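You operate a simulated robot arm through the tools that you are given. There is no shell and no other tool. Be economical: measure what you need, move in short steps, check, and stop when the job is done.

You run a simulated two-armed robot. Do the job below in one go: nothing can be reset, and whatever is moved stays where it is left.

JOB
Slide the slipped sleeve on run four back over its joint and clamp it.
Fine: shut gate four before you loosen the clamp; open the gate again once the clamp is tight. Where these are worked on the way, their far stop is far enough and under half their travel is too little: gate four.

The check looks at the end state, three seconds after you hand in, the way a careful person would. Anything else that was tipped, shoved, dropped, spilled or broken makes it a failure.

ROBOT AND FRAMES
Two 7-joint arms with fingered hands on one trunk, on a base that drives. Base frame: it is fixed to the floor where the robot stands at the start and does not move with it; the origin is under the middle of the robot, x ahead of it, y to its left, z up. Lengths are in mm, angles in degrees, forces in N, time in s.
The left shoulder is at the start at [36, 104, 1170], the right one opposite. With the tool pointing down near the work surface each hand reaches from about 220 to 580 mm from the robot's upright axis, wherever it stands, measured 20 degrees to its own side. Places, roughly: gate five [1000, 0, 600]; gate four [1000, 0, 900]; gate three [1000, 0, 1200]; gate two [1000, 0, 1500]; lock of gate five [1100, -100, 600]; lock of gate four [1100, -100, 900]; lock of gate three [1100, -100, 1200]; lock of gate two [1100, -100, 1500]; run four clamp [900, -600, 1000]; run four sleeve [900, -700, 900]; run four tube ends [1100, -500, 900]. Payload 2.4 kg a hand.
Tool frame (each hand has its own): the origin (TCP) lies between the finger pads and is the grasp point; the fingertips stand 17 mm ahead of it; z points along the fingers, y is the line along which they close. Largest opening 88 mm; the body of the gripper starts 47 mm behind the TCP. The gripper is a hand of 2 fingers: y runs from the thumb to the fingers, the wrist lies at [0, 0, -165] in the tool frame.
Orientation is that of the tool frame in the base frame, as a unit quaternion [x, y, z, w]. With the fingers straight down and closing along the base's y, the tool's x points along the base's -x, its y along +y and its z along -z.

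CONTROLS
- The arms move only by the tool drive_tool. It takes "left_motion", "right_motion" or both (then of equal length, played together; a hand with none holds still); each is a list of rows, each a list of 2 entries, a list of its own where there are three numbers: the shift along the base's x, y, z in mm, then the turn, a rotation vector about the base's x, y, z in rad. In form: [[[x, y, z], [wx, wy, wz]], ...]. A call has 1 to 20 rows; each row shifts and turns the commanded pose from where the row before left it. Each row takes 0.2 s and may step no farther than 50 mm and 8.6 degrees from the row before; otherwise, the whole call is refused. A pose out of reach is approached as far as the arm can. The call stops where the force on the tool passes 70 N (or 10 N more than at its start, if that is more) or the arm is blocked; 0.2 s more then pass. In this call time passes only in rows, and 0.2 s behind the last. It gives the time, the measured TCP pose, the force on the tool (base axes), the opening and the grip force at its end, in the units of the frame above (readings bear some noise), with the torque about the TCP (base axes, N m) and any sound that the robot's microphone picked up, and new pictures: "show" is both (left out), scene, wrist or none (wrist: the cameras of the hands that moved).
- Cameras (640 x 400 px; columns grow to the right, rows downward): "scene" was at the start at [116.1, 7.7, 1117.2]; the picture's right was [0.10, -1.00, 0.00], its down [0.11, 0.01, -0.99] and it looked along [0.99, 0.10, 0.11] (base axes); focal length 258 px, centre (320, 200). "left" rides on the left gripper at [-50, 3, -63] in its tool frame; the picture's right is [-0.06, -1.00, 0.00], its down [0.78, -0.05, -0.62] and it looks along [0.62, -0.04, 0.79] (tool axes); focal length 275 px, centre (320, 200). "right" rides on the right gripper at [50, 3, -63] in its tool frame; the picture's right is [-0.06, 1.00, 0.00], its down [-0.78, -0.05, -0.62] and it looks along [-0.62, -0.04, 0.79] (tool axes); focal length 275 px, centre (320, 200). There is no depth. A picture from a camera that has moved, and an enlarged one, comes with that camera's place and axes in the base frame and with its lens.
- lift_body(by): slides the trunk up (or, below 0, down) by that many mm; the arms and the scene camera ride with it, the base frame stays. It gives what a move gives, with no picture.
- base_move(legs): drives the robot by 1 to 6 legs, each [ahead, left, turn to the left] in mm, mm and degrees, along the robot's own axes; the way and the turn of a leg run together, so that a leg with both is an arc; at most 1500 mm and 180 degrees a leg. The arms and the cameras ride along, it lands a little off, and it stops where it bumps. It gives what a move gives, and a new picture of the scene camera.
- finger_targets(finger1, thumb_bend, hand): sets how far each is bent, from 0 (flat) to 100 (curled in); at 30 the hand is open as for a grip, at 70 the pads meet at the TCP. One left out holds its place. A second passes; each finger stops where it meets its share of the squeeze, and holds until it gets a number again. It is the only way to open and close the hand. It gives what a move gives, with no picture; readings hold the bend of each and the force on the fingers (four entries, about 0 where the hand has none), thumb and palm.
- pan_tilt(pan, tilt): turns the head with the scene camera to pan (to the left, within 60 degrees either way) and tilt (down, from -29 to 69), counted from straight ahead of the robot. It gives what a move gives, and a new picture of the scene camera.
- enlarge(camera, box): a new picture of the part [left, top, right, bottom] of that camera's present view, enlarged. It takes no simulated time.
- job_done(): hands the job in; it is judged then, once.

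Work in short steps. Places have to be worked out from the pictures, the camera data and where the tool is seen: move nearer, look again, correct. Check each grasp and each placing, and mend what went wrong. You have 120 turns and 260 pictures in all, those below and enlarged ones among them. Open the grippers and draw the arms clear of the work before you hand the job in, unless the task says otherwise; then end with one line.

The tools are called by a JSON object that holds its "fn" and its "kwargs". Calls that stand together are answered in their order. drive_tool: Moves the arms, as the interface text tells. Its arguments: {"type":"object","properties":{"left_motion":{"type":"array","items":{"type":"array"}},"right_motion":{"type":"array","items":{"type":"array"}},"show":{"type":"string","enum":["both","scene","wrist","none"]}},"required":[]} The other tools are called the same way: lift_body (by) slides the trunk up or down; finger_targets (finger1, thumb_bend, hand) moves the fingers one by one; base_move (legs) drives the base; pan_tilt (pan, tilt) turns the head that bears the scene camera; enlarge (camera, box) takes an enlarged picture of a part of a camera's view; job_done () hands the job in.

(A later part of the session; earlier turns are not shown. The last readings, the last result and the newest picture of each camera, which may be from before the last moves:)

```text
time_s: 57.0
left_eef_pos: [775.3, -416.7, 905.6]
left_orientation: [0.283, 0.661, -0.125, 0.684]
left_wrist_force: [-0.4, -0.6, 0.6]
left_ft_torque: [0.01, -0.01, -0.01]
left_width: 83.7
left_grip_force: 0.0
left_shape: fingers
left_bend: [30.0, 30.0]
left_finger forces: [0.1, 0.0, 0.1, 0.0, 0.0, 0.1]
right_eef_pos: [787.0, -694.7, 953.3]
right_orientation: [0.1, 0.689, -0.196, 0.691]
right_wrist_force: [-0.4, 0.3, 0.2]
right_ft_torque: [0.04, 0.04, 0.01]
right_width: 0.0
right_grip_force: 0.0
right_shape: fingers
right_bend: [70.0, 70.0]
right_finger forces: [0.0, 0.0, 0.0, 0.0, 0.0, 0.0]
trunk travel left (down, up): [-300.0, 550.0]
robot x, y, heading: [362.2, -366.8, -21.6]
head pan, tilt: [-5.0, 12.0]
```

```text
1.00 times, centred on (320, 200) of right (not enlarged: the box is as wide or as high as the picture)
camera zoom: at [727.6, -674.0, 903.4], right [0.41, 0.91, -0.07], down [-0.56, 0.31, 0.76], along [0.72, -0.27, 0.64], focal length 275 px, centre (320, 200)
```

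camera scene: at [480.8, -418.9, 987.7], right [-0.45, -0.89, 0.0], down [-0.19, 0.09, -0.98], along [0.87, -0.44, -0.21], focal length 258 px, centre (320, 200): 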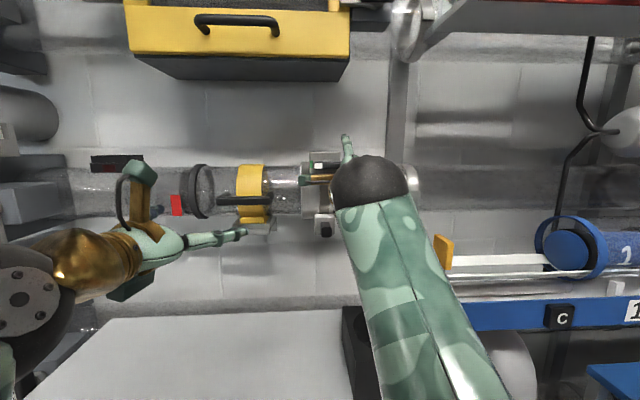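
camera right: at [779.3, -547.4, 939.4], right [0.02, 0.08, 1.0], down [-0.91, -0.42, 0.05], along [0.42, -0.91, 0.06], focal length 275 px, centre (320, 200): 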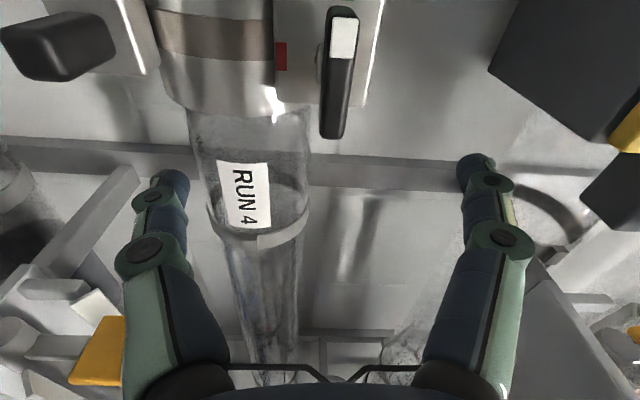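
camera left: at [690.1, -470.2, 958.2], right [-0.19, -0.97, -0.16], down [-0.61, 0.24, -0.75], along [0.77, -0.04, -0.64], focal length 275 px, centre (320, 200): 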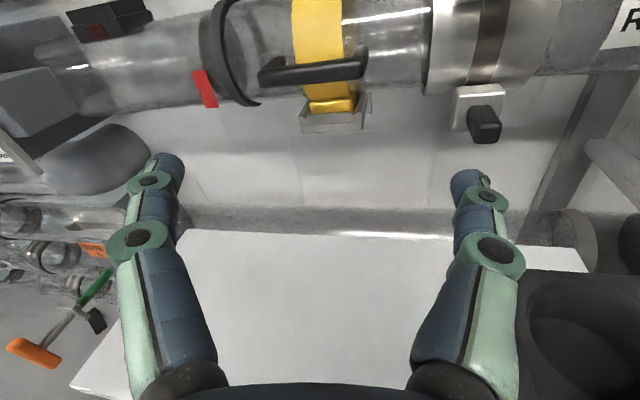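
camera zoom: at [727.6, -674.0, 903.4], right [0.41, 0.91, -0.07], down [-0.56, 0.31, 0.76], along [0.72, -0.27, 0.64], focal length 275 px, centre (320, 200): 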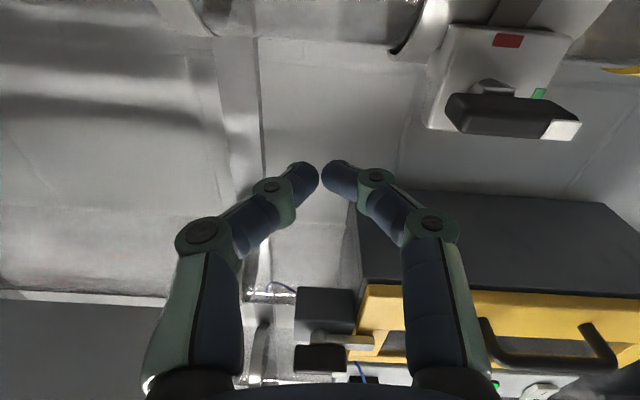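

Fingers are closed; the lever runs from v≈-238 to -167 along the wall with its pivot mid-bar. I'll place the fingertips just above the white end.

{"fn": "drive_tool", "kwargs": {"right_motion": [[[17.2, 36.8, 13], [0, 0, 0]], [[17.2, 36.8, 13], [0, 0, 0]], [[17.2, 36.8, 12], [0, 0, 0]], [[18, -8.4, 0], [0, 0, 0]], [[18, -8.4, 0], [0, 0, 0]], [[15, -7, 0], [0, 0, 0]]], "show": "both"}}

{"fn": "enlarge", "kwargs": {"camera": "scene", "box": [270, 120, 390, 250]}}

```text
time_s: 58.4
left_eef_pos: [775.6, -417.0, 905.5]
left_orientation: [0.283, 0.661, -0.124, 0.684]
left_wrist_force: [0.2, 0.1, 0.1]
left_ft_torque: [0.01, 0.0, -0.02]
left_width: 83.7
left_grip_force: 0.0
left_shape: fingers
left_bend: [30.0, 30.0]
left_finger forces: [0.1, 0.0, 0.0, 0.0, 0.0, 0.0]
right_eef_pos: [887.7, -606.4, 991.0]
right_orientation: [0.099, 0.689, -0.196, 0.691]
right_wrist_force: [-0.4, -0.3, 0.4]
right_ft_torque: [0.01, -0.01, 0.03]
right_width: 0.0
right_grip_force: 0.0
right_shape: fingers
right_bend: [70.0, 70.0]
right_finger forces: [0.1, 0.0, 0.1, 0.1, 0.0, 0.1]
trunk travel left (down, up): [-300.0, 550.0]
robot x, y, heading: [368.4, -367.3, -21.8]
head pan, tilt: [-5.0, 12.0]
camera scene: at [480.8, -419.0, 987.7], right [-0.45, -0.89, 0.0], down [-0.19, 0.09, -0.98], along [0.87, -0.44, -0.21], focal length 258 px, centre (320, 200)
camera right: at [829.4, -585.1, 939.8], right [0.41, 0.91, -0.07], down [-0.56, 0.31, 0.76], along [0.72, -0.27, 0.64], focal length 275 px, centre (320, 200)
```

scene: 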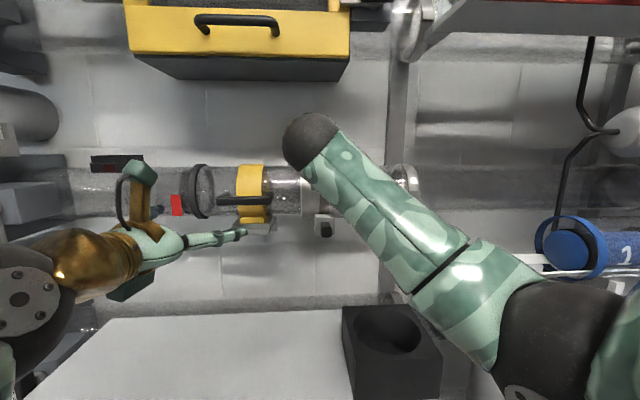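
right: 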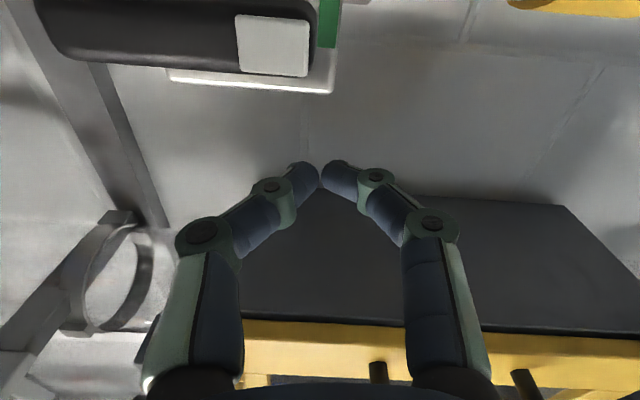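

```text
3.08 times, centred on (330, 185) of scene
camera zoom: at [480.8, -419.0, 987.7], right [-0.45, -0.89, 0.0], down [-0.19, 0.09, -0.98], along [0.87, -0.44, -0.21], focal length 793 px, centre (289, 246)
```

zoom: 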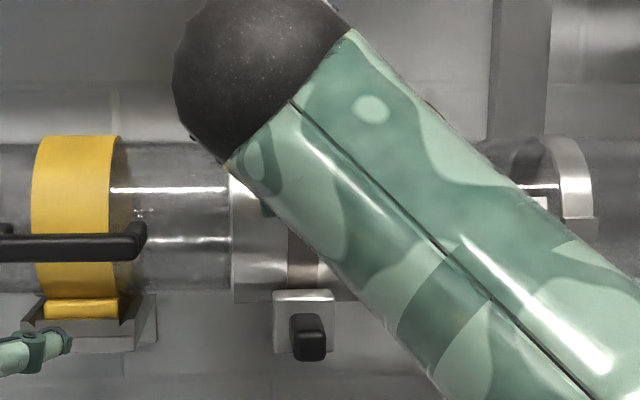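

The white end's outer edge is at v≈-180, so I'll shift 14 mm right and then sweep down through the first half of the arc.

{"fn": "drive_tool", "kwargs": {"right_motion": [[[-6, -12.7, 0], [0, 0, 0]], [[0, 0, -20], [0, 0, 0]], [[0, 0, -3], [0, 0, 0]], [[1.6, 3.4, -5.8], [0, 0, 0]], [[0.9, 1.9, -6.5], [0, 0, 0]], [[0.1, 0.3, -6.8], [0, 0, 0]]], "show": "wrist"}}

```text
time_s: 59.8
left_eef_pos: [774.1, -415.6, 906.8]
left_orientation: [0.282, 0.661, -0.124, 0.684]
left_wrist_force: [-0.2, 1.1, -1.0]
left_ft_torque: [0.0, 0.01, 0.02]
left_width: 83.6
left_grip_force: 0.0
left_shape: fingers
left_bend: [30.0, 30.0]
left_finger forces: [0.0, 0.0, 0.1, 0.0, 0.0, 0.0]
right_eef_pos: [885.0, -615.3, 948.9]
right_orientation: [0.098, 0.69, -0.195, 0.691]
right_wrist_force: [-4.7, 8.0, 1.7]
right_ft_torque: [-0.05, 0.04, -0.11]
right_width: 0.0
right_grip_force: 4.5
right_shape: fingers
right_bend: [69.0, 73.0]
right_finger forces: [0.1, 0.0, 0.0, 0.0, 8.7, 0.0]
trunk travel left (down, up): [-300.0, 550.0]
robot x, y, heading: [369.7, -362.9, -21.9]
head pan, tilt: [-5.0, 12.0]
camera right: at [826.1, -593.3, 896.8], right [0.41, 0.91, -0.07], down [-0.56, 0.31, 0.76], along [0.72, -0.27, 0.64], focal length 275 px, centre (320, 200)
```

right: 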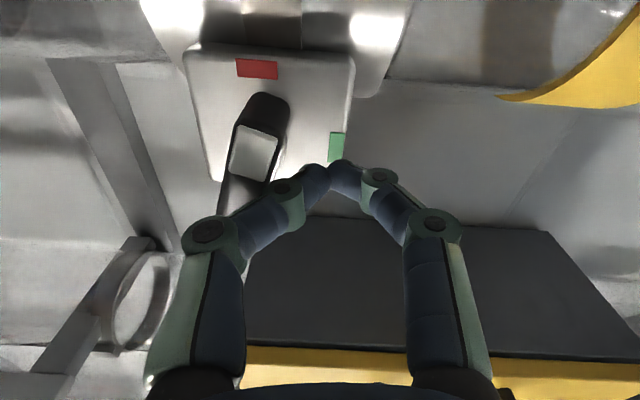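

The lever has already swung most of the way to the red mark. I'll continue the arc down and to the right.

{"fn": "drive_tool", "kwargs": {"right_motion": [[[-0.6, -1.3, -6.7], [0, 0, 0]], [[-1.3, -2.8, -6.1], [0, 0, 0]], [[-2, -4.2, -5.1], [0, 0, 0]], [[-1.6, -3.4, -2.7], [0, 0, 0]]], "show": "wrist"}}

```text
time_s: 60.8
left_eef_pos: [774.6, -415.4, 906.8]
left_orientation: [0.282, 0.661, -0.126, 0.684]
left_wrist_force: [-0.6, -0.6, 0.2]
left_ft_torque: [0.02, 0.03, -0.01]
left_width: 83.7
left_grip_force: 0.1
left_shape: fingers
left_bend: [30.0, 30.0]
left_finger forces: [0.0, 0.0, 0.0, 0.1, 0.1, 0.0]
right_eef_pos: [880.8, -625.5, 930.4]
right_orientation: [0.098, 0.688, -0.195, 0.692]
right_wrist_force: [-2.3, 14.3, 3.8]
right_ft_torque: [-0.07, 0.02, -0.12]
right_width: 0.0
right_grip_force: 7.4
right_shape: fingers
right_bend: [67.0, 76.0]
right_finger forces: [0.0, 0.1, 0.1, 0.0, 14.3, 0.1]
trunk travel left (down, up): [-300.0, 550.0]
robot x, y, heading: [367.9, -365.4, -21.8]
head pan, tilt: [-5.0, 12.0]
camera right: at [821.7, -604.2, 879.1], right [0.41, 0.91, -0.07], down [-0.57, 0.31, 0.76], along [0.72, -0.27, 0.64], focal length 275 px, centre (320, 200)
```

right: 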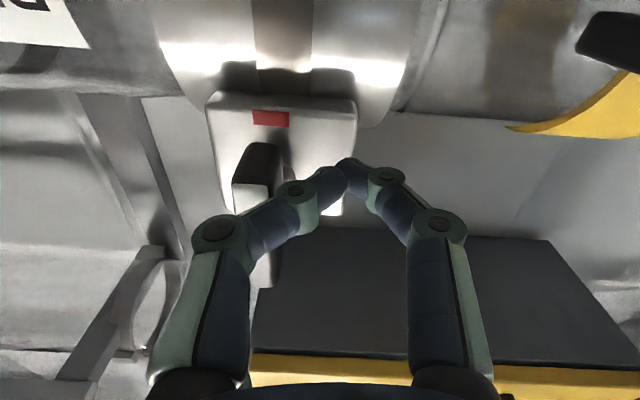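

The lever is near vertical, pointing at red. I'll give it a slight further push, then draw the hand back to check from the scene camera.

{"fn": "drive_tool", "kwargs": {"right_motion": [[[-1.7, -3.6, -2], [0, 0, 0]], [[-1.7, -3.6, 0], [0, 0, 0]], [[1, 2, 0], [0, 0, 0]], [[-36, 17, 0], [0, 0, 0]], [[-36, 0, -30], [0, 0, 0]], [[-30, -40, -10], [0, 0, 0]], [[-10, -45, 0], [0, 0, 0]]], "show": "none"}}

{"fn": "enlarge", "kwargs": {"camera": "scene", "box": [250, 120, 410, 250]}}

```text
refused: row 6 steps farther than a row can; nothing moved
```

```text
3.08 times, centred on (330, 185) of scene
camera zoom: at [480.4, -417.3, 987.9], right [-0.45, -0.89, 0.0], down [-0.19, 0.09, -0.98], along [0.87, -0.44, -0.21], focal length 793 px, centre (289, 246)
```

zoom: 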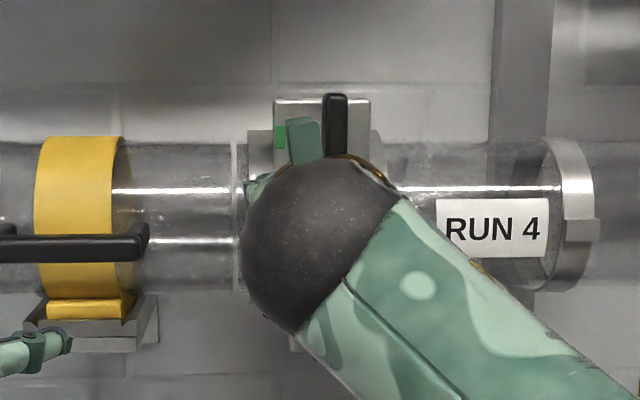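

The clamp is loose: the sleeve has even slid ~9 mm right, exposing the joint line at zoom column ≈237. So the sleeve must move about 50 mm left to centre on the joint. I'll retract the right hand straight back, without more sideways push.

{"fn": "drive_tool", "kwargs": {"right_motion": [[[1, 2.5, 0], [0, 0, 0]], [[-30, 14, 0], [0, 0, 0]], [[-30, 14, 0], [0, 0, 0]], [[-20, -10, -10], [0, 0, 0]], [[-5, -45, -10], [0, 0, 0]], [[0, -45, -10], [0, 0, 0]]], "show": "none"}}

{"fn": "enlarge", "kwargs": {"camera": "scene", "box": [250, 130, 390, 240]}}

```text
time_s: 62.2
left_eef_pos: [775.4, -416.3, 906.0]
left_orientation: [0.283, 0.661, -0.124, 0.684]
left_wrist_force: [0.1, 0.5, 0.0]
left_ft_torque: [-0.03, 0.01, 0.05]
left_width: 83.9
left_grip_force: 0.0
left_shape: fingers
left_bend: [30.0, 30.0]
left_finger forces: [0.0, 0.0, 0.0, 0.0, 0.1, 0.0]
right_eef_pos: [798.2, -699.7, 895.1]
right_orientation: [0.099, 0.689, -0.196, 0.691]
right_wrist_force: [-0.5, -0.2, 0.2]
right_ft_torque: [-0.03, 0.03, 0.0]
right_width: 0.0
right_grip_force: 0.1
right_shape: fingers
right_bend: [70.0, 70.0]
right_finger forces: [0.0, 0.0, 0.0, 0.1, 0.1, 0.0]
trunk travel left (down, up): [-300.0, 550.0]
robot x, y, heading: [368.6, -363.9, -21.7]
head pan, tilt: [-5.0, 12.0]
```

```text
3.64 times, centred on (320, 185) of scene
camera zoom: at [480.8, -418.9, 987.7], right [-0.45, -0.89, 0.0], down [-0.19, 0.09, -0.98], along [0.87, -0.44, -0.21], focal length 937 px, centre (320, 254)
```

zoom: 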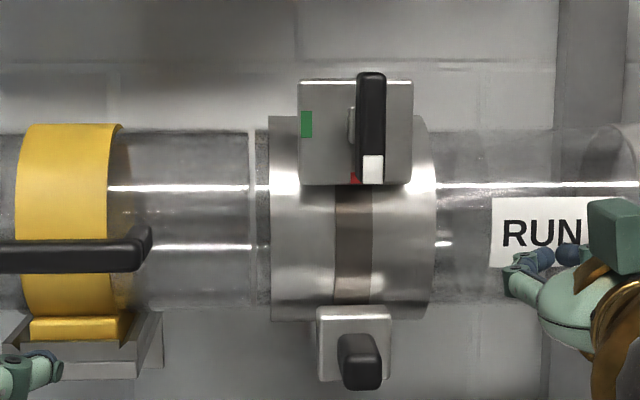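

The joint line is at about column 253 and the sleeve's centre at 353, so a ~54 mm slide left is needed. I'll open the right hand and line up in front of the lower knob, at about [876, -641, 835].

{"fn": "finger_targets", "kwargs": {"hand": "right", "finger1": 30, "thumb_bend": 30}}

{"fn": "drive_tool", "kwargs": {"right_motion": [[[6.4, 28.7, -20], [0, 0, 0]], [[6.4, 28.7, -20], [0, 0, 0]], [[6.4, 28.7, -20], [0, 0, 0]]], "show": "both"}}

```text
time_s: 63.2
left_eef_pos: [775.1, -416.7, 906.4]
left_orientation: [0.284, 0.661, -0.125, 0.683]
left_wrist_force: [1.0, -0.2, 0.4]
left_ft_torque: [0.01, 0.01, 0.03]
left_width: 83.7
left_grip_force: 0.0
left_shape: fingers
left_bend: [30.0, 30.0]
left_finger forces: [0.1, 0.0, 0.1, 0.1, 0.1, 0.0]
right_eef_pos: [797.9, -699.2, 897.0]
right_orientation: [0.1, 0.689, -0.195, 0.691]
right_wrist_force: [-0.1, -0.8, 0.8]
right_ft_torque: [-0.01, -0.02, -0.01]
right_width: 83.5
right_grip_force: 0.1
right_shape: fingers
right_bend: [30.0, 30.0]
right_finger forces: [0.0, 0.1, 0.1, 0.0, 0.0, 0.1]
trunk travel left (down, up): [-300.0, 550.0]
robot x, y, heading: [367.2, -365.0, -21.7]
head pan, tilt: [-5.0, 12.0]
```

```text
time_s: 64.0
left_eef_pos: [775.3, -417.8, 907.6]
left_orientation: [0.283, 0.661, -0.125, 0.684]
left_wrist_force: [0.9, 0.8, 0.4]
left_ft_torque: [-0.01, -0.01, 0.02]
left_width: 83.7
left_grip_force: 0.1
left_shape: fingers
left_bend: [30.0, 30.0]
left_finger forces: [0.1, 0.0, 0.1, 0.1, 0.1, 0.1]
right_eef_pos: [815.3, -612.1, 840.6]
right_orientation: [0.1, 0.689, -0.196, 0.691]
right_wrist_force: [-0.4, 0.4, -0.2]
right_ft_torque: [-0.01, -0.01, -0.02]
right_width: 83.5
right_grip_force: 0.1
right_shape: fingers
right_bend: [30.0, 30.0]
right_finger forces: [0.0, 0.0, 0.0, 0.0, 0.0, 0.1]
trunk travel left (down, up): [-300.0, 550.0]
robot x, y, heading: [368.8, -364.4, -21.6]
head pan, tilt: [-5.0, 12.0]
camera scene: at [480.8, -419.1, 987.7], right [-0.45, -0.89, 0.0], down [-0.19, 0.09, -0.98], along [0.87, -0.44, -0.21], focal length 258 px, centre (320, 200)
camera right: at [757.6, -590.6, 788.1], right [0.41, 0.91, -0.07], down [-0.56, 0.31, 0.76], along [0.72, -0.27, 0.64], focal length 275 px, centre (320, 200)
```

scene: 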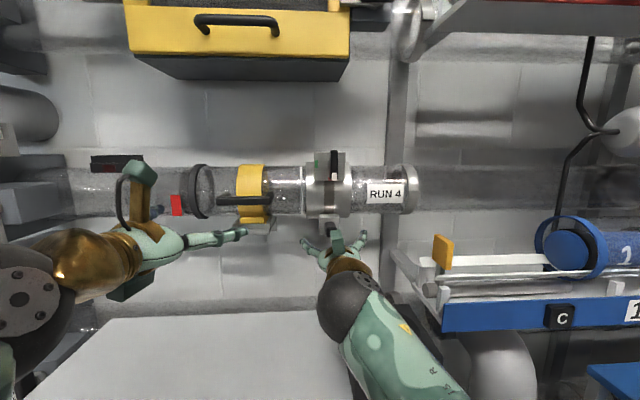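
right: 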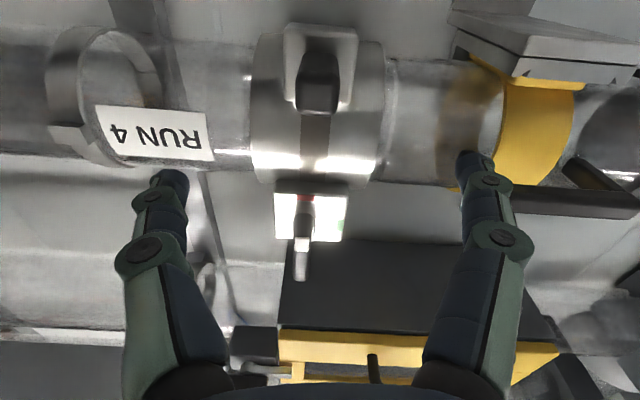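

The knob is centred at [876, -641, 832]. I'll advance to it and close gently.

{"fn": "drive_tool", "kwargs": {"right_motion": [[[20, -9.3, -3], [0, 0, 0]], [[20, -9.3, -3], [0, 0, 0]], [[18, -8.3, -2], [0, 0, 0]]], "show": "wrist"}}

{"fn": "finger_targets", "kwargs": {"hand": "right", "finger1": 65, "thumb_bend": 65}}

{"fn": "enlarge", "kwargs": {"camera": "right", "box": [0, 0, 640, 400]}}

```text
time_s: 64.8
left_eef_pos: [774.9, -417.6, 905.8]
left_orientation: [0.282, 0.661, -0.124, 0.684]
left_wrist_force: [-0.4, -0.1, 0.8]
left_ft_torque: [0.01, -0.01, 0.03]
left_width: 83.9
left_grip_force: 0.0
left_shape: fingers
left_bend: [30.0, 30.0]
left_finger forces: [0.0, 0.0, 0.0, 0.1, 0.1, 0.0]
right_eef_pos: [873.3, -637.1, 830.5]
right_orientation: [0.1, 0.689, -0.197, 0.691]
right_wrist_force: [0.3, -0.1, 0.0]
right_ft_torque: [-0.02, -0.02, 0.0]
right_width: 83.2
right_grip_force: 0.1
right_shape: fingers
right_bend: [30.0, 30.0]
right_finger forces: [0.0, 0.1, 0.0, 0.1, 0.0, 0.0]
trunk travel left (down, up): [-300.0, 550.0]
robot x, y, heading: [368.7, -360.2, -21.8]
head pan, tilt: [-5.0, 12.0]
camera right: at [815.5, -616.6, 779.5], right [0.41, 0.91, -0.07], down [-0.56, 0.31, 0.76], along [0.72, -0.27, 0.64], focal length 275 px, centre (320, 200)
```

right: 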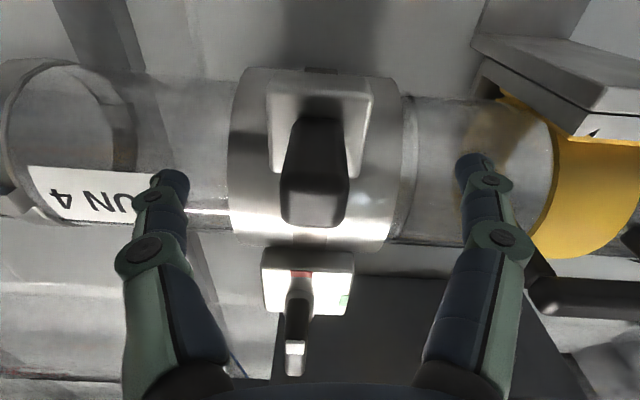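

```text
time_s: 65.8
left_eef_pos: [775.2, -416.2, 906.8]
left_orientation: [0.282, 0.661, -0.124, 0.684]
left_wrist_force: [0.0, 0.3, 0.3]
left_ft_torque: [0.0, 0.01, -0.02]
left_width: 83.7
left_grip_force: 0.1
left_shape: fingers
left_bend: [30.0, 30.0]
left_finger forces: [0.2, 0.0, 0.1, 0.0, 0.0, 0.0]
right_eef_pos: [873.4, -638.3, 830.6]
right_orientation: [0.1, 0.689, -0.196, 0.691]
right_wrist_force: [0.6, -2.5, 0.8]
right_ft_torque: [-0.02, 0.02, -0.02]
right_width: 13.6
right_grip_force: 1.3
right_shape: fingers
right_bend: [63.0, 62.0]
right_finger forces: [0.8, 0.1, 0.0, 0.0, 2.3, 0.1]
trunk travel left (down, up): [-300.0, 550.0]
robot x, y, heading: [366.9, -364.6, -21.7]
head pan, tilt: [-5.0, 12.0]
```

```text
1.00 times, centred on (320, 200) of right (not enlarged: the box is as wide or as high as the picture)
camera zoom: at [815.2, -616.8, 779.5], right [0.41, 0.91, -0.07], down [-0.56, 0.31, 0.76], along [0.72, -0.27, 0.64], focal length 275 px, centre (320, 200)
```

zoom: 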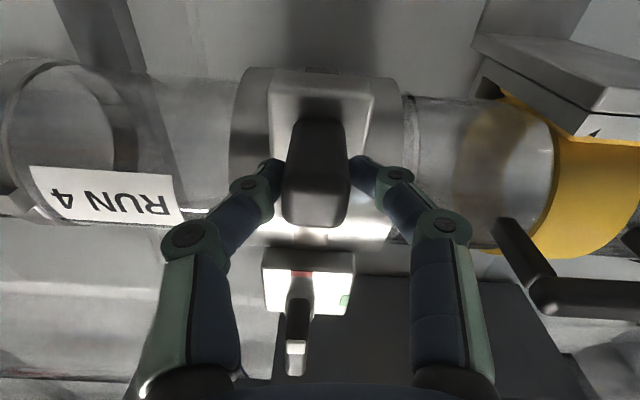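

The fingers straddle the knob. I'll slide left along the tube about 40 mm in small steps.

{"fn": "drive_tool", "kwargs": {"right_motion": [[[3.4, 7.2, 0], [0, 0, 0]], [[3.4, 7.2, 0], [0, 0, 0]], [[3.4, 7.2, 0], [0, 0, 0]], [[3.4, 7.2, 0], [0, 0, 0]], [[3.4, 7.2, 0], [0, 0, 0]]], "show": "wrist"}}

{"fn": "enlarge", "kwargs": {"camera": "scene", "box": [250, 130, 390, 240]}}

```text
time_s: 67.0
left_eef_pos: [775.8, -417.0, 906.7]
left_orientation: [0.284, 0.661, -0.125, 0.683]
left_wrist_force: [0.2, 0.1, -0.7]
left_ft_torque: [0.01, 0.0, -0.01]
left_width: 83.6
left_grip_force: 0.1
left_shape: fingers
left_bend: [30.0, 30.0]
left_finger forces: [0.1, 0.0, 0.1, 0.1, 0.0, 0.1]
right_eef_pos: [889.6, -601.2, 829.6]
right_orientation: [0.1, 0.689, -0.196, 0.691]
right_wrist_force: [-2.4, -4.7, -0.8]
right_ft_torque: [0.01, -0.02, -0.11]
right_width: 14.3
right_grip_force: 2.2
right_shape: fingers
right_bend: [65.0, 61.0]
right_finger forces: [0.0, 0.0, 0.0, 0.1, 4.3, 0.0]
trunk travel left (down, up): [-300.0, 550.0]
robot x, y, heading: [367.4, -366.7, -21.7]
head pan, tilt: [-5.0, 12.0]
camera right: at [831.2, -580.5, 779.4], right [0.41, 0.91, -0.07], down [-0.56, 0.31, 0.76], along [0.72, -0.27, 0.64], focal length 275 px, centre (320, 200)
```

right: 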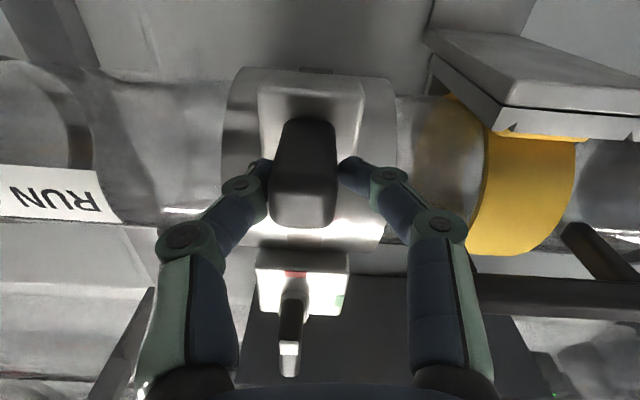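

```text
3.64 times, centred on (320, 185) of scene
camera zoom: at [480.6, -419.2, 987.7], right [-0.45, -0.89, 0.0], down [-0.19, 0.09, -0.98], along [0.87, -0.44, -0.21], focal length 937 px, centre (320, 254)
```

zoom: 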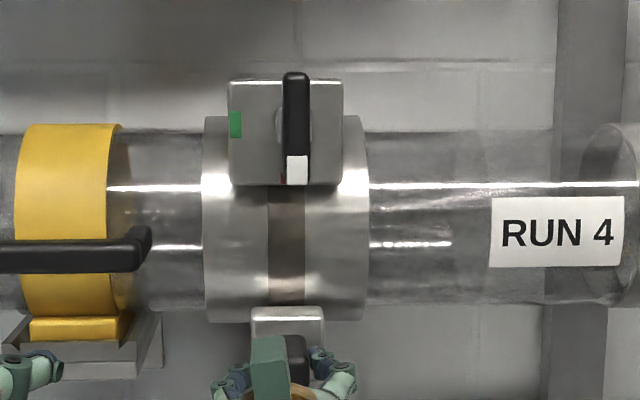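

It slides freely: the sleeve's centre is at column ≈286 against the joint at ≈254. I'll move about 17 mm more.

{"fn": "drive_tool", "kwargs": {"right_motion": [[[3.4, 7.2, 0], [0, 0, 0]], [[3.7, 8, 0], [0, 0, 0]]], "show": "none"}}

{"fn": "enlarge", "kwargs": {"camera": "scene", "box": [250, 130, 390, 240]}}

```text
time_s: 67.6
left_eef_pos: [773.5, -417.0, 906.8]
left_orientation: [0.283, 0.661, -0.125, 0.684]
left_wrist_force: [-1.0, -0.7, -0.7]
left_ft_torque: [0.02, -0.02, -0.03]
left_width: 83.6
left_grip_force: 0.1
left_shape: fingers
left_bend: [30.0, 30.0]
left_finger forces: [0.0, 0.0, 0.0, 0.0, 0.0, 0.0]
right_eef_pos: [896.4, -587.1, 831.2]
right_orientation: [0.1, 0.689, -0.197, 0.691]
right_wrist_force: [-5.6, -6.1, -0.7]
right_ft_torque: [0.06, -0.01, -0.16]
right_width: 16.4
right_grip_force: 3.6
right_shape: fingers
right_bend: [65.0, 60.0]
right_finger forces: [0.1, 0.0, 0.1, 0.1, 6.8, 0.1]
trunk travel left (down, up): [-300.0, 550.0]
robot x, y, heading: [365.7, -362.5, -21.5]
head pan, tilt: [-5.0, 12.0]
```

```text
3.64 times, centred on (320, 185) of scene
camera zoom: at [480.5, -419.6, 987.7], right [-0.45, -0.89, 0.0], down [-0.19, 0.09, -0.98], along [0.87, -0.44, -0.21], focal length 937 px, centre (320, 254)
```

zoom: 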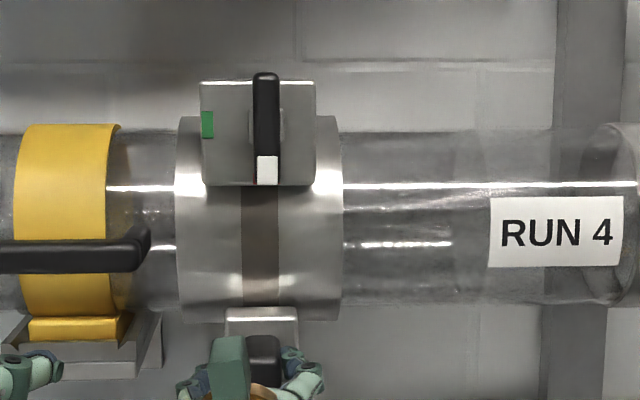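

The sleeve is now centred at column ≈259, on the joint to within ~3 mm. I'll keep hold of the knob with the right hand and bring the left hand, fingers closed, to turn the lever back by its upper end.

{"fn": "finger_targets", "kwargs": {"hand": "left", "finger1": 70, "thumb_bend": 70}}

{"fn": "drive_tool", "kwargs": {"left_motion": [[[18, -20, 17], [0, 0, 0.07]], [[18, -33, 17], [0, 0, 0.07]], [[18, -33, 17], [-0.0997, 0.0465, 0]], [[18, -35, 17], [-0.0997, 0.0465, 0]]], "show": "both"}}

```text
time_s: 68.6
left_eef_pos: [774.8, -417.5, 905.6]
left_orientation: [0.283, 0.661, -0.125, 0.684]
left_wrist_force: [0.3, 1.2, -1.3]
left_ft_torque: [-0.02, -0.01, 0.0]
left_width: 0.0
left_grip_force: 0.0
left_shape: fingers
left_bend: [70.0, 70.0]
left_finger forces: [0.1, 0.0, 0.1, 0.0, 0.0, 0.0]
right_eef_pos: [898.7, -586.1, 831.0]
right_orientation: [0.1, 0.689, -0.196, 0.691]
right_wrist_force: [-4.9, -5.5, -1.8]
right_ft_torque: [0.03, 0.05, -0.17]
right_width: 16.7
right_grip_force: 3.3
right_shape: fingers
right_bend: [65.0, 60.0]
right_finger forces: [0.0, 0.1, 0.0, 0.1, 7.0, 0.0]
trunk travel left (down, up): [-300.0, 550.0]
robot x, y, heading: [366.2, -365.8, -22.0]
head pan, tilt: [-5.0, 12.0]
```

```text
time_s: 69.1
left_eef_pos: [799.3, -405.2, 898.8]
left_orientation: [0.35, 0.646, -0.028, 0.678]
left_wrist_force: [0.0, 0.3, 0.7]
left_ft_torque: [-0.04, -0.02, 0.01]
left_width: 0.3
left_grip_force: 0.1
left_shape: fingers
left_bend: [70.0, 70.0]
left_finger forces: [0.0, 0.1, 0.0, 0.1, 0.0, 0.0]
left hand out of reach, approached as far as the arm can: row 1, 2
right_eef_pos: [896.8, -586.9, 830.1]
right_orientation: [0.1, 0.689, -0.197, 0.69]
right_wrist_force: [-3.5, -3.6, -0.1]
right_ft_torque: [0.01, 0.0, -0.13]
right_width: 16.0
right_grip_force: 2.4
right_shape: fingers
right_bend: [65.0, 61.0]
right_finger forces: [0.0, 0.0, 0.0, 0.0, 5.2, 0.1]
trunk travel left (down, up): [-300.0, 550.0]
robot x, y, heading: [364.6, -361.1, -21.6]
head pan, tilt: [-5.0, 12.0]
stopped in row 2 (left hand): the arm was blocked; the commanded pose is now the measured one
camera scene: at [480.3, -419.5, 987.8], right [-0.45, -0.89, 0.0], down [-0.19, 0.09, -0.98], along [0.87, -0.44, -0.21], focal length 258 px, centre (320, 200)
camera left: at [737.3, -389.8, 948.9], right [-0.5, -0.78, -0.38], down [-0.42, 0.6, -0.67], along [0.75, -0.18, -0.63], focal length 275 px, centre (320, 200)
```

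scene: 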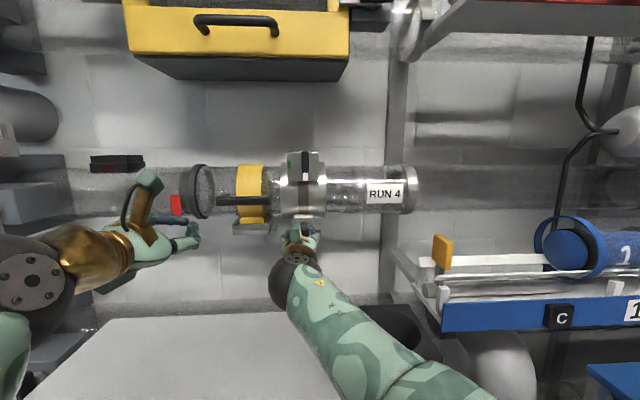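
left: 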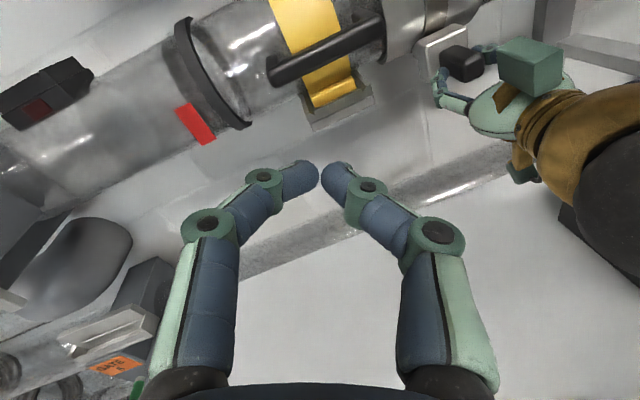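

The left arm is near a joint limit in its folded pose. I'll first move it ahead without turning, then fix the orientation.

{"fn": "drive_tool", "kwargs": {"left_motion": [[[18, -12, 15], [0, 0, 0]], [[18, -12, 15], [0, 0, 0]], [[18, -12, 15], [0, 0, 0]], [[18, -12, 15], [0, 0, 0]], [[0, 0, 10], [-0.09, 0.042, 0]], [[0, 0, 0], [-0.09, 0.042, 0]], [[0, 0, 0], [-0.09, 0.042, 0]], [[0, 0, 0], [-0.09, 0.042, 0]]], "show": "wrist"}}

```text
time_s: 69.7
left_eef_pos: [846.0, -398.0, 915.8]
left_orientation: [0.41, 0.624, 0.045, 0.664]
left_wrist_force: [0.5, 0.8, 0.9]
left_ft_torque: [0.0, -0.01, -0.01]
left_width: 0.0
left_grip_force: 0.0
left_shape: fingers
left_bend: [70.0, 70.0]
left_finger forces: [0.1, 0.0, 0.1, 0.0, 0.0, 0.1]
left hand out of reach, approached as far as the arm can: row 3
right_eef_pos: [896.8, -588.6, 830.7]
right_orientation: [0.101, 0.689, -0.197, 0.69]
right_wrist_force: [-3.2, -4.3, 0.3]
right_ft_torque: [0.03, 0.0, -0.11]
right_width: 15.3
right_grip_force: 2.7
right_shape: fingers
right_bend: [65.0, 61.0]
right_finger forces: [0.1, 0.0, 0.0, 0.1, 5.4, 0.1]
trunk travel left (down, up): [-300.0, 550.0]
robot x, y, heading: [365.6, -364.5, -21.4]
head pan, tilt: [-5.0, 12.0]
stopped in row 3 (left hand): the arm was blocked; the commanded pose is now the measured one
camera left: at [781.2, -392.5, 964.3], right [-0.46, -0.69, -0.55], down [-0.39, 0.72, -0.58], along [0.8, -0.05, -0.6], focal length 275 px, centre (320, 200)
```

left: 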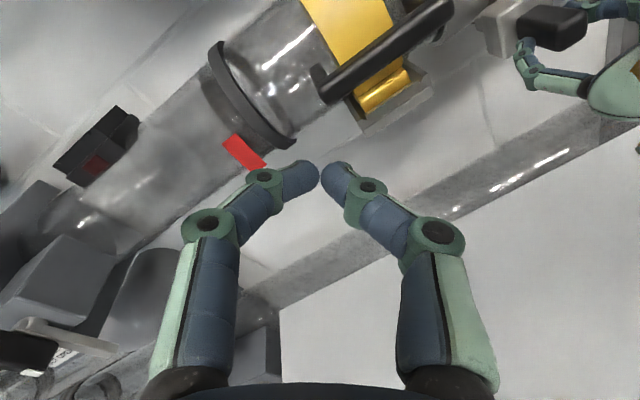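

The left arm stays jammed against a joint limit, so I'll leave it and use the right hand alone. Turning the lever may drag the sleeve a few mm right, so first I'll set it about 8 mm further left, then release the knob and retreat.

{"fn": "drive_tool", "kwargs": {"right_motion": [[[1.7, 3.6, 0], [0, 0, 0]], [[1.7, 3.6, 0], [0, 0, 0]]], "show": "none"}}

{"fn": "finger_targets", "kwargs": {"hand": "right", "finger1": 30, "thumb_bend": 30}}

{"fn": "drive_tool", "kwargs": {"right_motion": [[[-36, 16, 0], [0, 0, 0]], [[-36, 16, -5], [0, 0, 0]]], "show": "none"}}

{"fn": "enlarge", "kwargs": {"camera": "scene", "box": [250, 130, 390, 240]}}

```text
time_s: 70.3
left_eef_pos: [845.3, -398.8, 916.6]
left_orientation: [0.411, 0.624, 0.047, 0.663]
left_wrist_force: [1.0, 0.4, 0.4]
left_ft_torque: [0.0, 0.01, -0.03]
left_width: 0.1
left_grip_force: 0.0
left_shape: fingers
left_bend: [70.0, 70.0]
left_finger forces: [0.0, 0.0, 0.0, 0.1, 0.0, 0.1]
right_eef_pos: [899.6, -581.9, 830.8]
right_orientation: [0.101, 0.689, -0.197, 0.69]
right_wrist_force: [-7.4, -9.3, -2.8]
right_ft_torque: [0.09, -0.03, -0.17]
right_width: 22.3
right_grip_force: 5.7
right_shape: fingers
right_bend: [65.0, 58.0]
right_finger forces: [0.1, 0.0, 0.0, 0.0, 11.3, 0.0]
trunk travel left (down, up): [-300.0, 550.0]
robot x, y, heading: [366.9, -366.3, -21.9]
head pan, tilt: [-5.0, 12.0]
```

```text
time_s: 71.3
left_eef_pos: [846.2, -396.5, 913.8]
left_orientation: [0.411, 0.625, 0.047, 0.662]
left_wrist_force: [-0.2, 1.0, 0.0]
left_ft_torque: [-0.05, 0.02, -0.01]
left_width: 0.0
left_grip_force: 0.1
left_shape: fingers
left_bend: [70.0, 70.0]
left_finger forces: [0.0, 0.0, 0.0, 0.1, 0.0, 0.0]
right_eef_pos: [899.8, -579.3, 831.6]
right_orientation: [0.1, 0.689, -0.197, 0.69]
right_wrist_force: [0.2, -0.5, 0.2]
right_ft_torque: [-0.02, 0.02, 0.0]
right_width: 83.5
right_grip_force: 0.1
right_shape: fingers
right_bend: [30.0, 30.0]
right_finger forces: [0.0, 0.0, 0.0, 0.0, 0.0, 0.1]
trunk travel left (down, up): [-300.0, 550.0]
robot x, y, heading: [368.5, -361.9, -21.7]
head pan, tilt: [-5.0, 12.0]
```

```text
time_s: 71.9
left_eef_pos: [846.5, -398.3, 914.6]
left_orientation: [0.411, 0.625, 0.046, 0.662]
left_wrist_force: [0.1, -0.6, -0.6]
left_ft_torque: [-0.01, 0.02, 0.0]
left_width: 0.0
left_grip_force: 0.0
left_shape: fingers
left_bend: [70.0, 70.0]
left_finger forces: [0.0, 0.0, 0.0, 0.0, 0.0, 0.0]
right_eef_pos: [827.4, -546.9, 828.8]
right_orientation: [0.1, 0.689, -0.197, 0.69]
right_wrist_force: [-0.1, -0.6, -0.7]
right_ft_torque: [0.01, 0.01, 0.0]
right_width: 83.6
right_grip_force: 0.1
right_shape: fingers
right_bend: [30.0, 30.0]
right_finger forces: [0.0, 0.0, 0.0, 0.1, 0.0, 0.0]
trunk travel left (down, up): [-300.0, 550.0]
robot x, y, heading: [366.8, -363.7, -21.6]
head pan, tilt: [-5.0, 12.0]
```

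```text
3.64 times, centred on (320, 185) of scene
camera zoom: at [480.8, -419.0, 987.7], right [-0.45, -0.89, 0.0], down [-0.19, 0.09, -0.98], along [0.87, -0.44, -0.21], focal length 937 px, centre (320, 254)
```

zoom: 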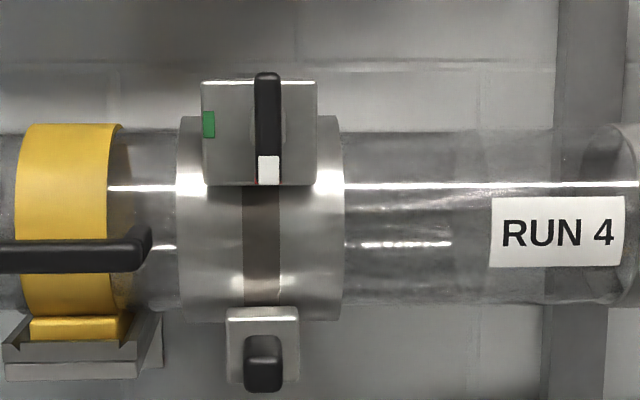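

The sleeve didn't move further while the push rose to 11 N, so it is at its home stop. Then pushing the lever's lower end left is safe. I'll close the right fingers and place them right of the white tip.

{"fn": "finger_targets", "kwargs": {"hand": "right", "finger1": 70, "thumb_bend": 70}}

{"fn": "drive_tool", "kwargs": {"right_motion": [[[-6.4, -15, 33.4], [0, 0, 0]], [[-6.4, -15, 33.4], [0, 0, 0]], [[-6.4, -15, 33.4], [0, 0, 0]], [[23.5, -11, 0], [0, 0, 0]], [[23.5, -11, 0], [0, 0, 0]], [[23.5, -11, 0], [0, 0, 0]]], "show": "wrist"}}

```text
time_s: 72.9
left_eef_pos: [845.7, -397.3, 913.1]
left_orientation: [0.412, 0.625, 0.046, 0.662]
left_wrist_force: [0.0, 1.0, -0.1]
left_ft_torque: [0.03, -0.01, 0.01]
left_width: 0.0
left_grip_force: 0.0
left_shape: fingers
left_bend: [70.0, 70.0]
left_finger forces: [0.0, 0.0, 0.1, 0.0, 0.0, 0.1]
right_eef_pos: [829.4, -546.5, 829.1]
right_orientation: [0.099, 0.689, -0.197, 0.691]
right_wrist_force: [-0.3, -0.9, 0.2]
right_ft_torque: [0.0, -0.03, 0.05]
right_width: 0.2
right_grip_force: 0.0
right_shape: fingers
right_bend: [70.0, 70.0]
right_finger forces: [0.1, 0.0, 0.0, 0.0, 0.0, 0.1]
trunk travel left (down, up): [-300.0, 550.0]
robot x, y, heading: [365.1, -364.0, -21.9]
head pan, tilt: [-5.0, 12.0]
```

```text
time_s: 74.3
left_eef_pos: [845.8, -396.7, 913.4]
left_orientation: [0.412, 0.625, 0.046, 0.661]
left_wrist_force: [-0.3, 0.0, -0.4]
left_ft_torque: [-0.01, 0.01, 0.03]
left_width: 0.2
left_grip_force: 0.0
left_shape: fingers
left_bend: [70.0, 70.0]
left_finger forces: [0.0, 0.0, 0.0, 0.0, 0.0, 0.1]
right_eef_pos: [878.3, -627.1, 927.5]
right_orientation: [0.101, 0.689, -0.196, 0.691]
right_wrist_force: [0.2, 0.5, -0.3]
right_ft_torque: [-0.03, 0.02, 0.03]
right_width: 0.0
right_grip_force: 0.1
right_shape: fingers
right_bend: [70.0, 70.0]
right_finger forces: [0.1, 0.0, 0.0, 0.0, 0.0, 0.0]
trunk travel left (down, up): [-300.0, 550.0]
robot x, y, heading: [367.1, -361.3, -21.5]
head pan, tilt: [-5.0, 12.0]
camera right: at [820.8, -605.5, 875.4], right [0.41, 0.91, -0.07], down [-0.56, 0.31, 0.76], along [0.72, -0.27, 0.64], focal length 275 px, centre (320, 200)
```

right: 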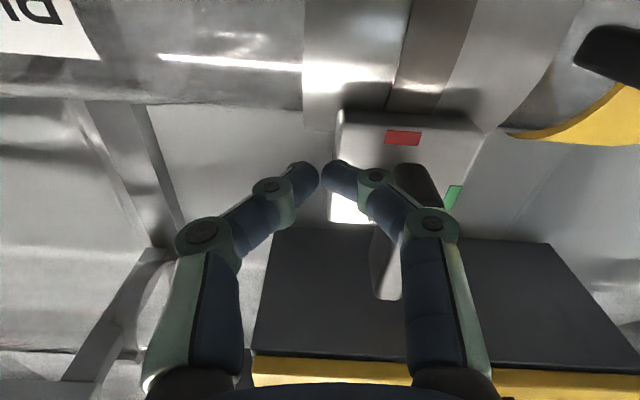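

The fingertips are right of the lever's lower end. I'll sweep left and then up through half of the arc.

{"fn": "drive_tool", "kwargs": {"right_motion": [[[3.4, 7.2, 0], [0, 0, 0]], [[3.4, 7.2, 0], [0, 0, 0]], [[2.7, 5.7, -3.7], [0, 0, 0]], [[3, 6.3, -1.8], [0, 0, 0]], [[3.1, 6.6, -0.1], [0, 0, 0]]], "show": "wrist"}}

{"fn": "enlarge", "kwargs": {"camera": "scene", "box": [250, 130, 390, 240]}}

```text
time_s: 75.5
left_eef_pos: [845.4, -396.5, 912.7]
left_orientation: [0.411, 0.625, 0.046, 0.662]
left_wrist_force: [-0.1, -1.0, -0.5]
left_ft_torque: [0.0, 0.01, 0.0]
left_width: 0.0
left_grip_force: 0.1
left_shape: fingers
left_bend: [70.0, 70.0]
left_finger forces: [0.0, 0.0, 0.0, 0.0, 0.0, 0.1]
right_eef_pos: [893.8, -593.4, 921.1]
right_orientation: [0.1, 0.689, -0.196, 0.691]
right_wrist_force: [-0.1, 0.0, -0.6]
right_ft_torque: [-0.01, 0.01, -0.02]
right_width: 0.0
right_grip_force: 0.1
right_shape: fingers
right_bend: [70.0, 70.0]
right_finger forces: [0.0, 0.0, 0.1, 0.1, 0.0, 0.1]
trunk travel left (down, up): [-300.0, 550.0]
robot x, y, heading: [365.7, -364.3, -21.9]
head pan, tilt: [-5.0, 12.0]
camera right: at [835.2, -571.6, 869.2], right [0.41, 0.91, -0.07], down [-0.56, 0.31, 0.76], along [0.72, -0.27, 0.64], focal length 275 px, centre (320, 200)
```

right: 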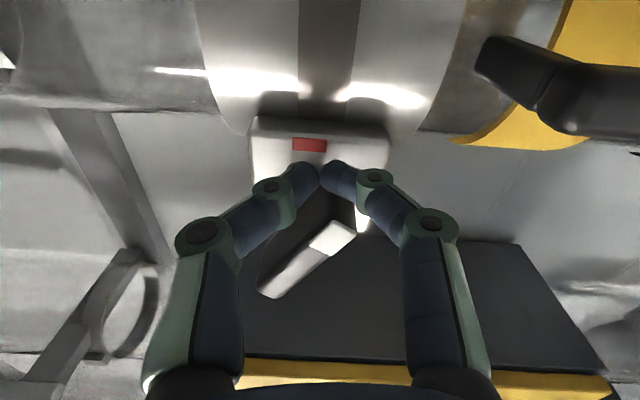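

```text
3.64 times, centred on (320, 185) of scene
camera zoom: at [480.8, -419.0, 987.7], right [-0.45, -0.89, 0.0], down [-0.19, 0.09, -0.98], along [0.87, -0.44, -0.21], focal length 937 px, centre (320, 254)
```

zoom: 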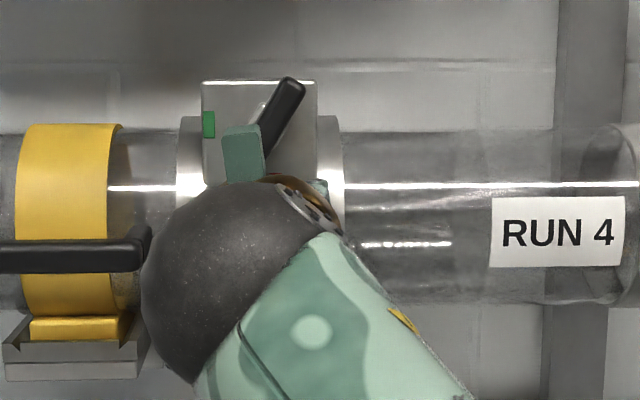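

The lever is turning and the sleeve hasn't moved. I'll continue up the second half of the arc.

{"fn": "drive_tool", "kwargs": {"right_motion": [[[2.9, 6.2, 2.5], [0, 0, 0]], [[2.7, 5.8, 4], [0, 0, 0]], [[2.2, 4.6, 5.5], [0, 0, 0]], [[0.7, 1.5, 5], [0, 0, 0]], [[0.4, 0.8, 5], [0, 0, 0]]], "show": "wrist"}}

{"fn": "enlarge", "kwargs": {"camera": "scene", "box": [250, 130, 390, 240]}}

```text
time_s: 76.7
left_eef_pos: [847.7, -397.1, 912.5]
left_orientation: [0.41, 0.626, 0.047, 0.662]
left_wrist_force: [-0.6, -0.5, -0.9]
left_ft_torque: [0.02, -0.02, 0.01]
left_width: 0.0
left_grip_force: 0.0
left_shape: fingers
left_bend: [70.0, 70.0]
left_finger forces: [0.0, 0.0, 0.0, 0.1, 0.0, 0.0]
right_eef_pos: [902.5, -574.8, 939.6]
right_orientation: [0.099, 0.691, -0.196, 0.689]
right_wrist_force: [-1.0, 0.3, -12.6]
right_ft_torque: [0.16, -0.1, 0.0]
right_width: 0.0
right_grip_force: 6.3
right_shape: fingers
right_bend: [70.0, 71.0]
right_finger forces: [0.0, 0.1, 0.0, 0.1, 13.1, 0.1]
trunk travel left (down, up): [-300.0, 550.0]
robot x, y, heading: [368.9, -365.2, -21.6]
head pan, tilt: [-5.0, 12.0]
camera right: at [844.6, -553.2, 889.0], right [0.41, 0.91, -0.07], down [-0.56, 0.31, 0.77], along [0.72, -0.27, 0.64], focal length 275 px, centre (320, 200)
```

right: 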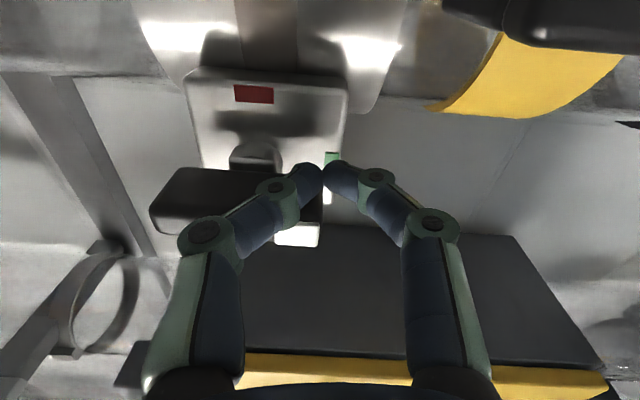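

```text
3.64 times, centred on (320, 185) of scene
camera zoom: at [481.4, -419.3, 987.4], right [-0.45, -0.89, 0.0], down [-0.19, 0.09, -0.98], along [0.87, -0.44, -0.21], focal length 937 px, centre (320, 254)
```

zoom: 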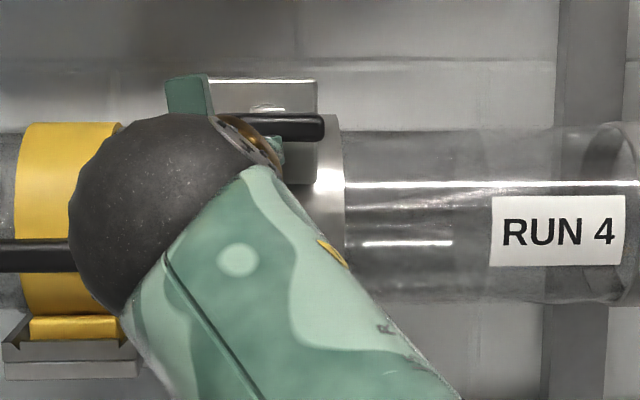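

The lever is horizontal again with ~13 N upward push, seemingly at its stop. I'll nudge a bit more, then drop slightly and withdraw.

{"fn": "drive_tool", "kwargs": {"right_motion": [[[0, 0, 4], [0, 0, 0]], [[0, 0, 4], [0, 0, 0]], [[0, 0, -14], [0, 0, 0]], [[-32, 15, 0], [0, 0, 0]], [[-32, 15, 0], [0, 0, 0]], [[-10, -40, 0], [0, 0, 0]], [[-10, -45, 0], [0, 0, 0]], [[-10, -45, 0], [0, 0, 0]]], "show": "none"}}

{"fn": "enlarge", "kwargs": {"camera": "scene", "box": [250, 130, 390, 240]}}

```text
time_s: 78.5
left_eef_pos: [845.2, -397.0, 913.6]
left_orientation: [0.411, 0.625, 0.046, 0.662]
left_wrist_force: [-0.3, -0.6, -0.3]
left_ft_torque: [-0.03, 0.01, 0.05]
left_width: 0.0
left_grip_force: 0.0
left_shape: fingers
left_bend: [70.0, 70.0]
left_finger forces: [0.0, 0.0, 0.1, 0.0, 0.0, 0.1]
right_eef_pos: [810.1, -672.6, 937.2]
right_orientation: [0.1, 0.689, -0.197, 0.691]
right_wrist_force: [-0.2, -0.5, 0.4]
right_ft_torque: [0.0, -0.01, 0.0]
right_width: 0.0
right_grip_force: 0.1
right_shape: fingers
right_bend: [70.0, 70.0]
right_finger forces: [0.0, 0.0, 0.1, 0.0, 0.0, 0.0]
trunk travel left (down, up): [-300.0, 550.0]
robot x, y, heading: [365.6, -362.3, -21.9]
head pan, tilt: [-5.0, 12.0]
```

```text
3.64 times, centred on (320, 185) of scene
camera zoom: at [480.8, -418.9, 987.7], right [-0.45, -0.89, 0.0], down [-0.19, 0.09, -0.98], along [0.87, -0.44, -0.21], focal length 937 px, centre (320, 254)
```

zoom: 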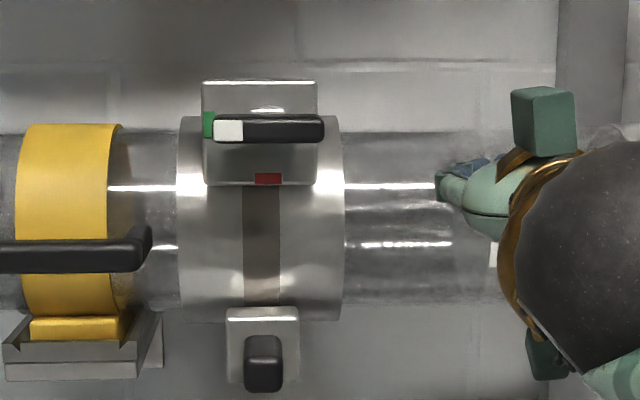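

The lever's white tip sits at green, the sleeve is home and still. Next the gate: I'll first tidy the left arm by drawing it back and unrolling it, and back the right hand away.

{"fn": "drive_tool", "kwargs": {"left_motion": [[[-15, 7, 0], [-0.0997, 0.0465, 0]], [[-15, 7, 0], [-0.0997, 0.0465, 0]], [[-15, 7, 0], [-0.0997, 0.0465, 0]], [[-15, 7, 0], [-0.0997, 0.0465, 0]], [[-10, 5, 0], [-0.0997, 0.0465, 0]], [[-10, 5, 0], [-0.0997, 0.0465, 0]]], "right_motion": [[[-8, -10, 0], [0, 0, 0]], [[0, 0, 0], [0, 0, 0]], [[0, 0, 0], [0, 0, 0]], [[0, 0, 0], [0, 0, 0]], [[0, 0, 0], [0, 0, 0]], [[0, 0, 0], [0, 0, 0]]], "show": "scene"}}

```text
time_s: 79.9
left_eef_pos: [764.2, -362.3, 914.8]
left_orientation: [0.197, 0.696, -0.2, 0.661]
left_wrist_force: [-0.3, 0.4, 0.2]
left_ft_torque: [0.0, 0.02, -0.02]
left_width: 0.0
left_grip_force: 0.1
left_shape: fingers
left_bend: [70.0, 70.0]
left_finger forces: [0.1, 0.0, 0.0, 0.1, 0.1, 0.1]
right_eef_pos: [803.6, -683.0, 937.0]
right_orientation: [0.101, 0.689, -0.196, 0.691]
right_wrist_force: [0.3, 0.7, 0.3]
right_ft_torque: [-0.02, 0.0, 0.02]
right_width: 0.1
right_grip_force: 0.1
right_shape: fingers
right_bend: [70.0, 70.0]
right_finger forces: [0.1, 0.0, 0.0, 0.1, 0.0, 0.0]
trunk travel left (down, up): [-300.0, 550.0]
robot x, y, heading: [366.5, -365.4, -21.6]
head pan, tilt: [-5.0, 12.0]
camera scene: at [480.8, -419.0, 987.7], right [-0.45, -0.89, 0.0], down [-0.19, 0.09, -0.98], along [0.87, -0.44, -0.21], focal length 258 px, centre (320, 200)
```

scene: 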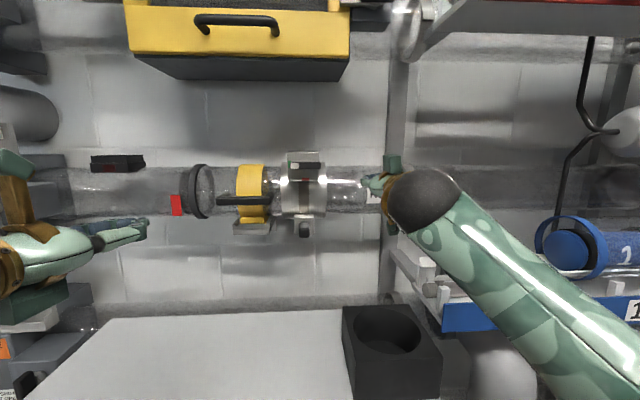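

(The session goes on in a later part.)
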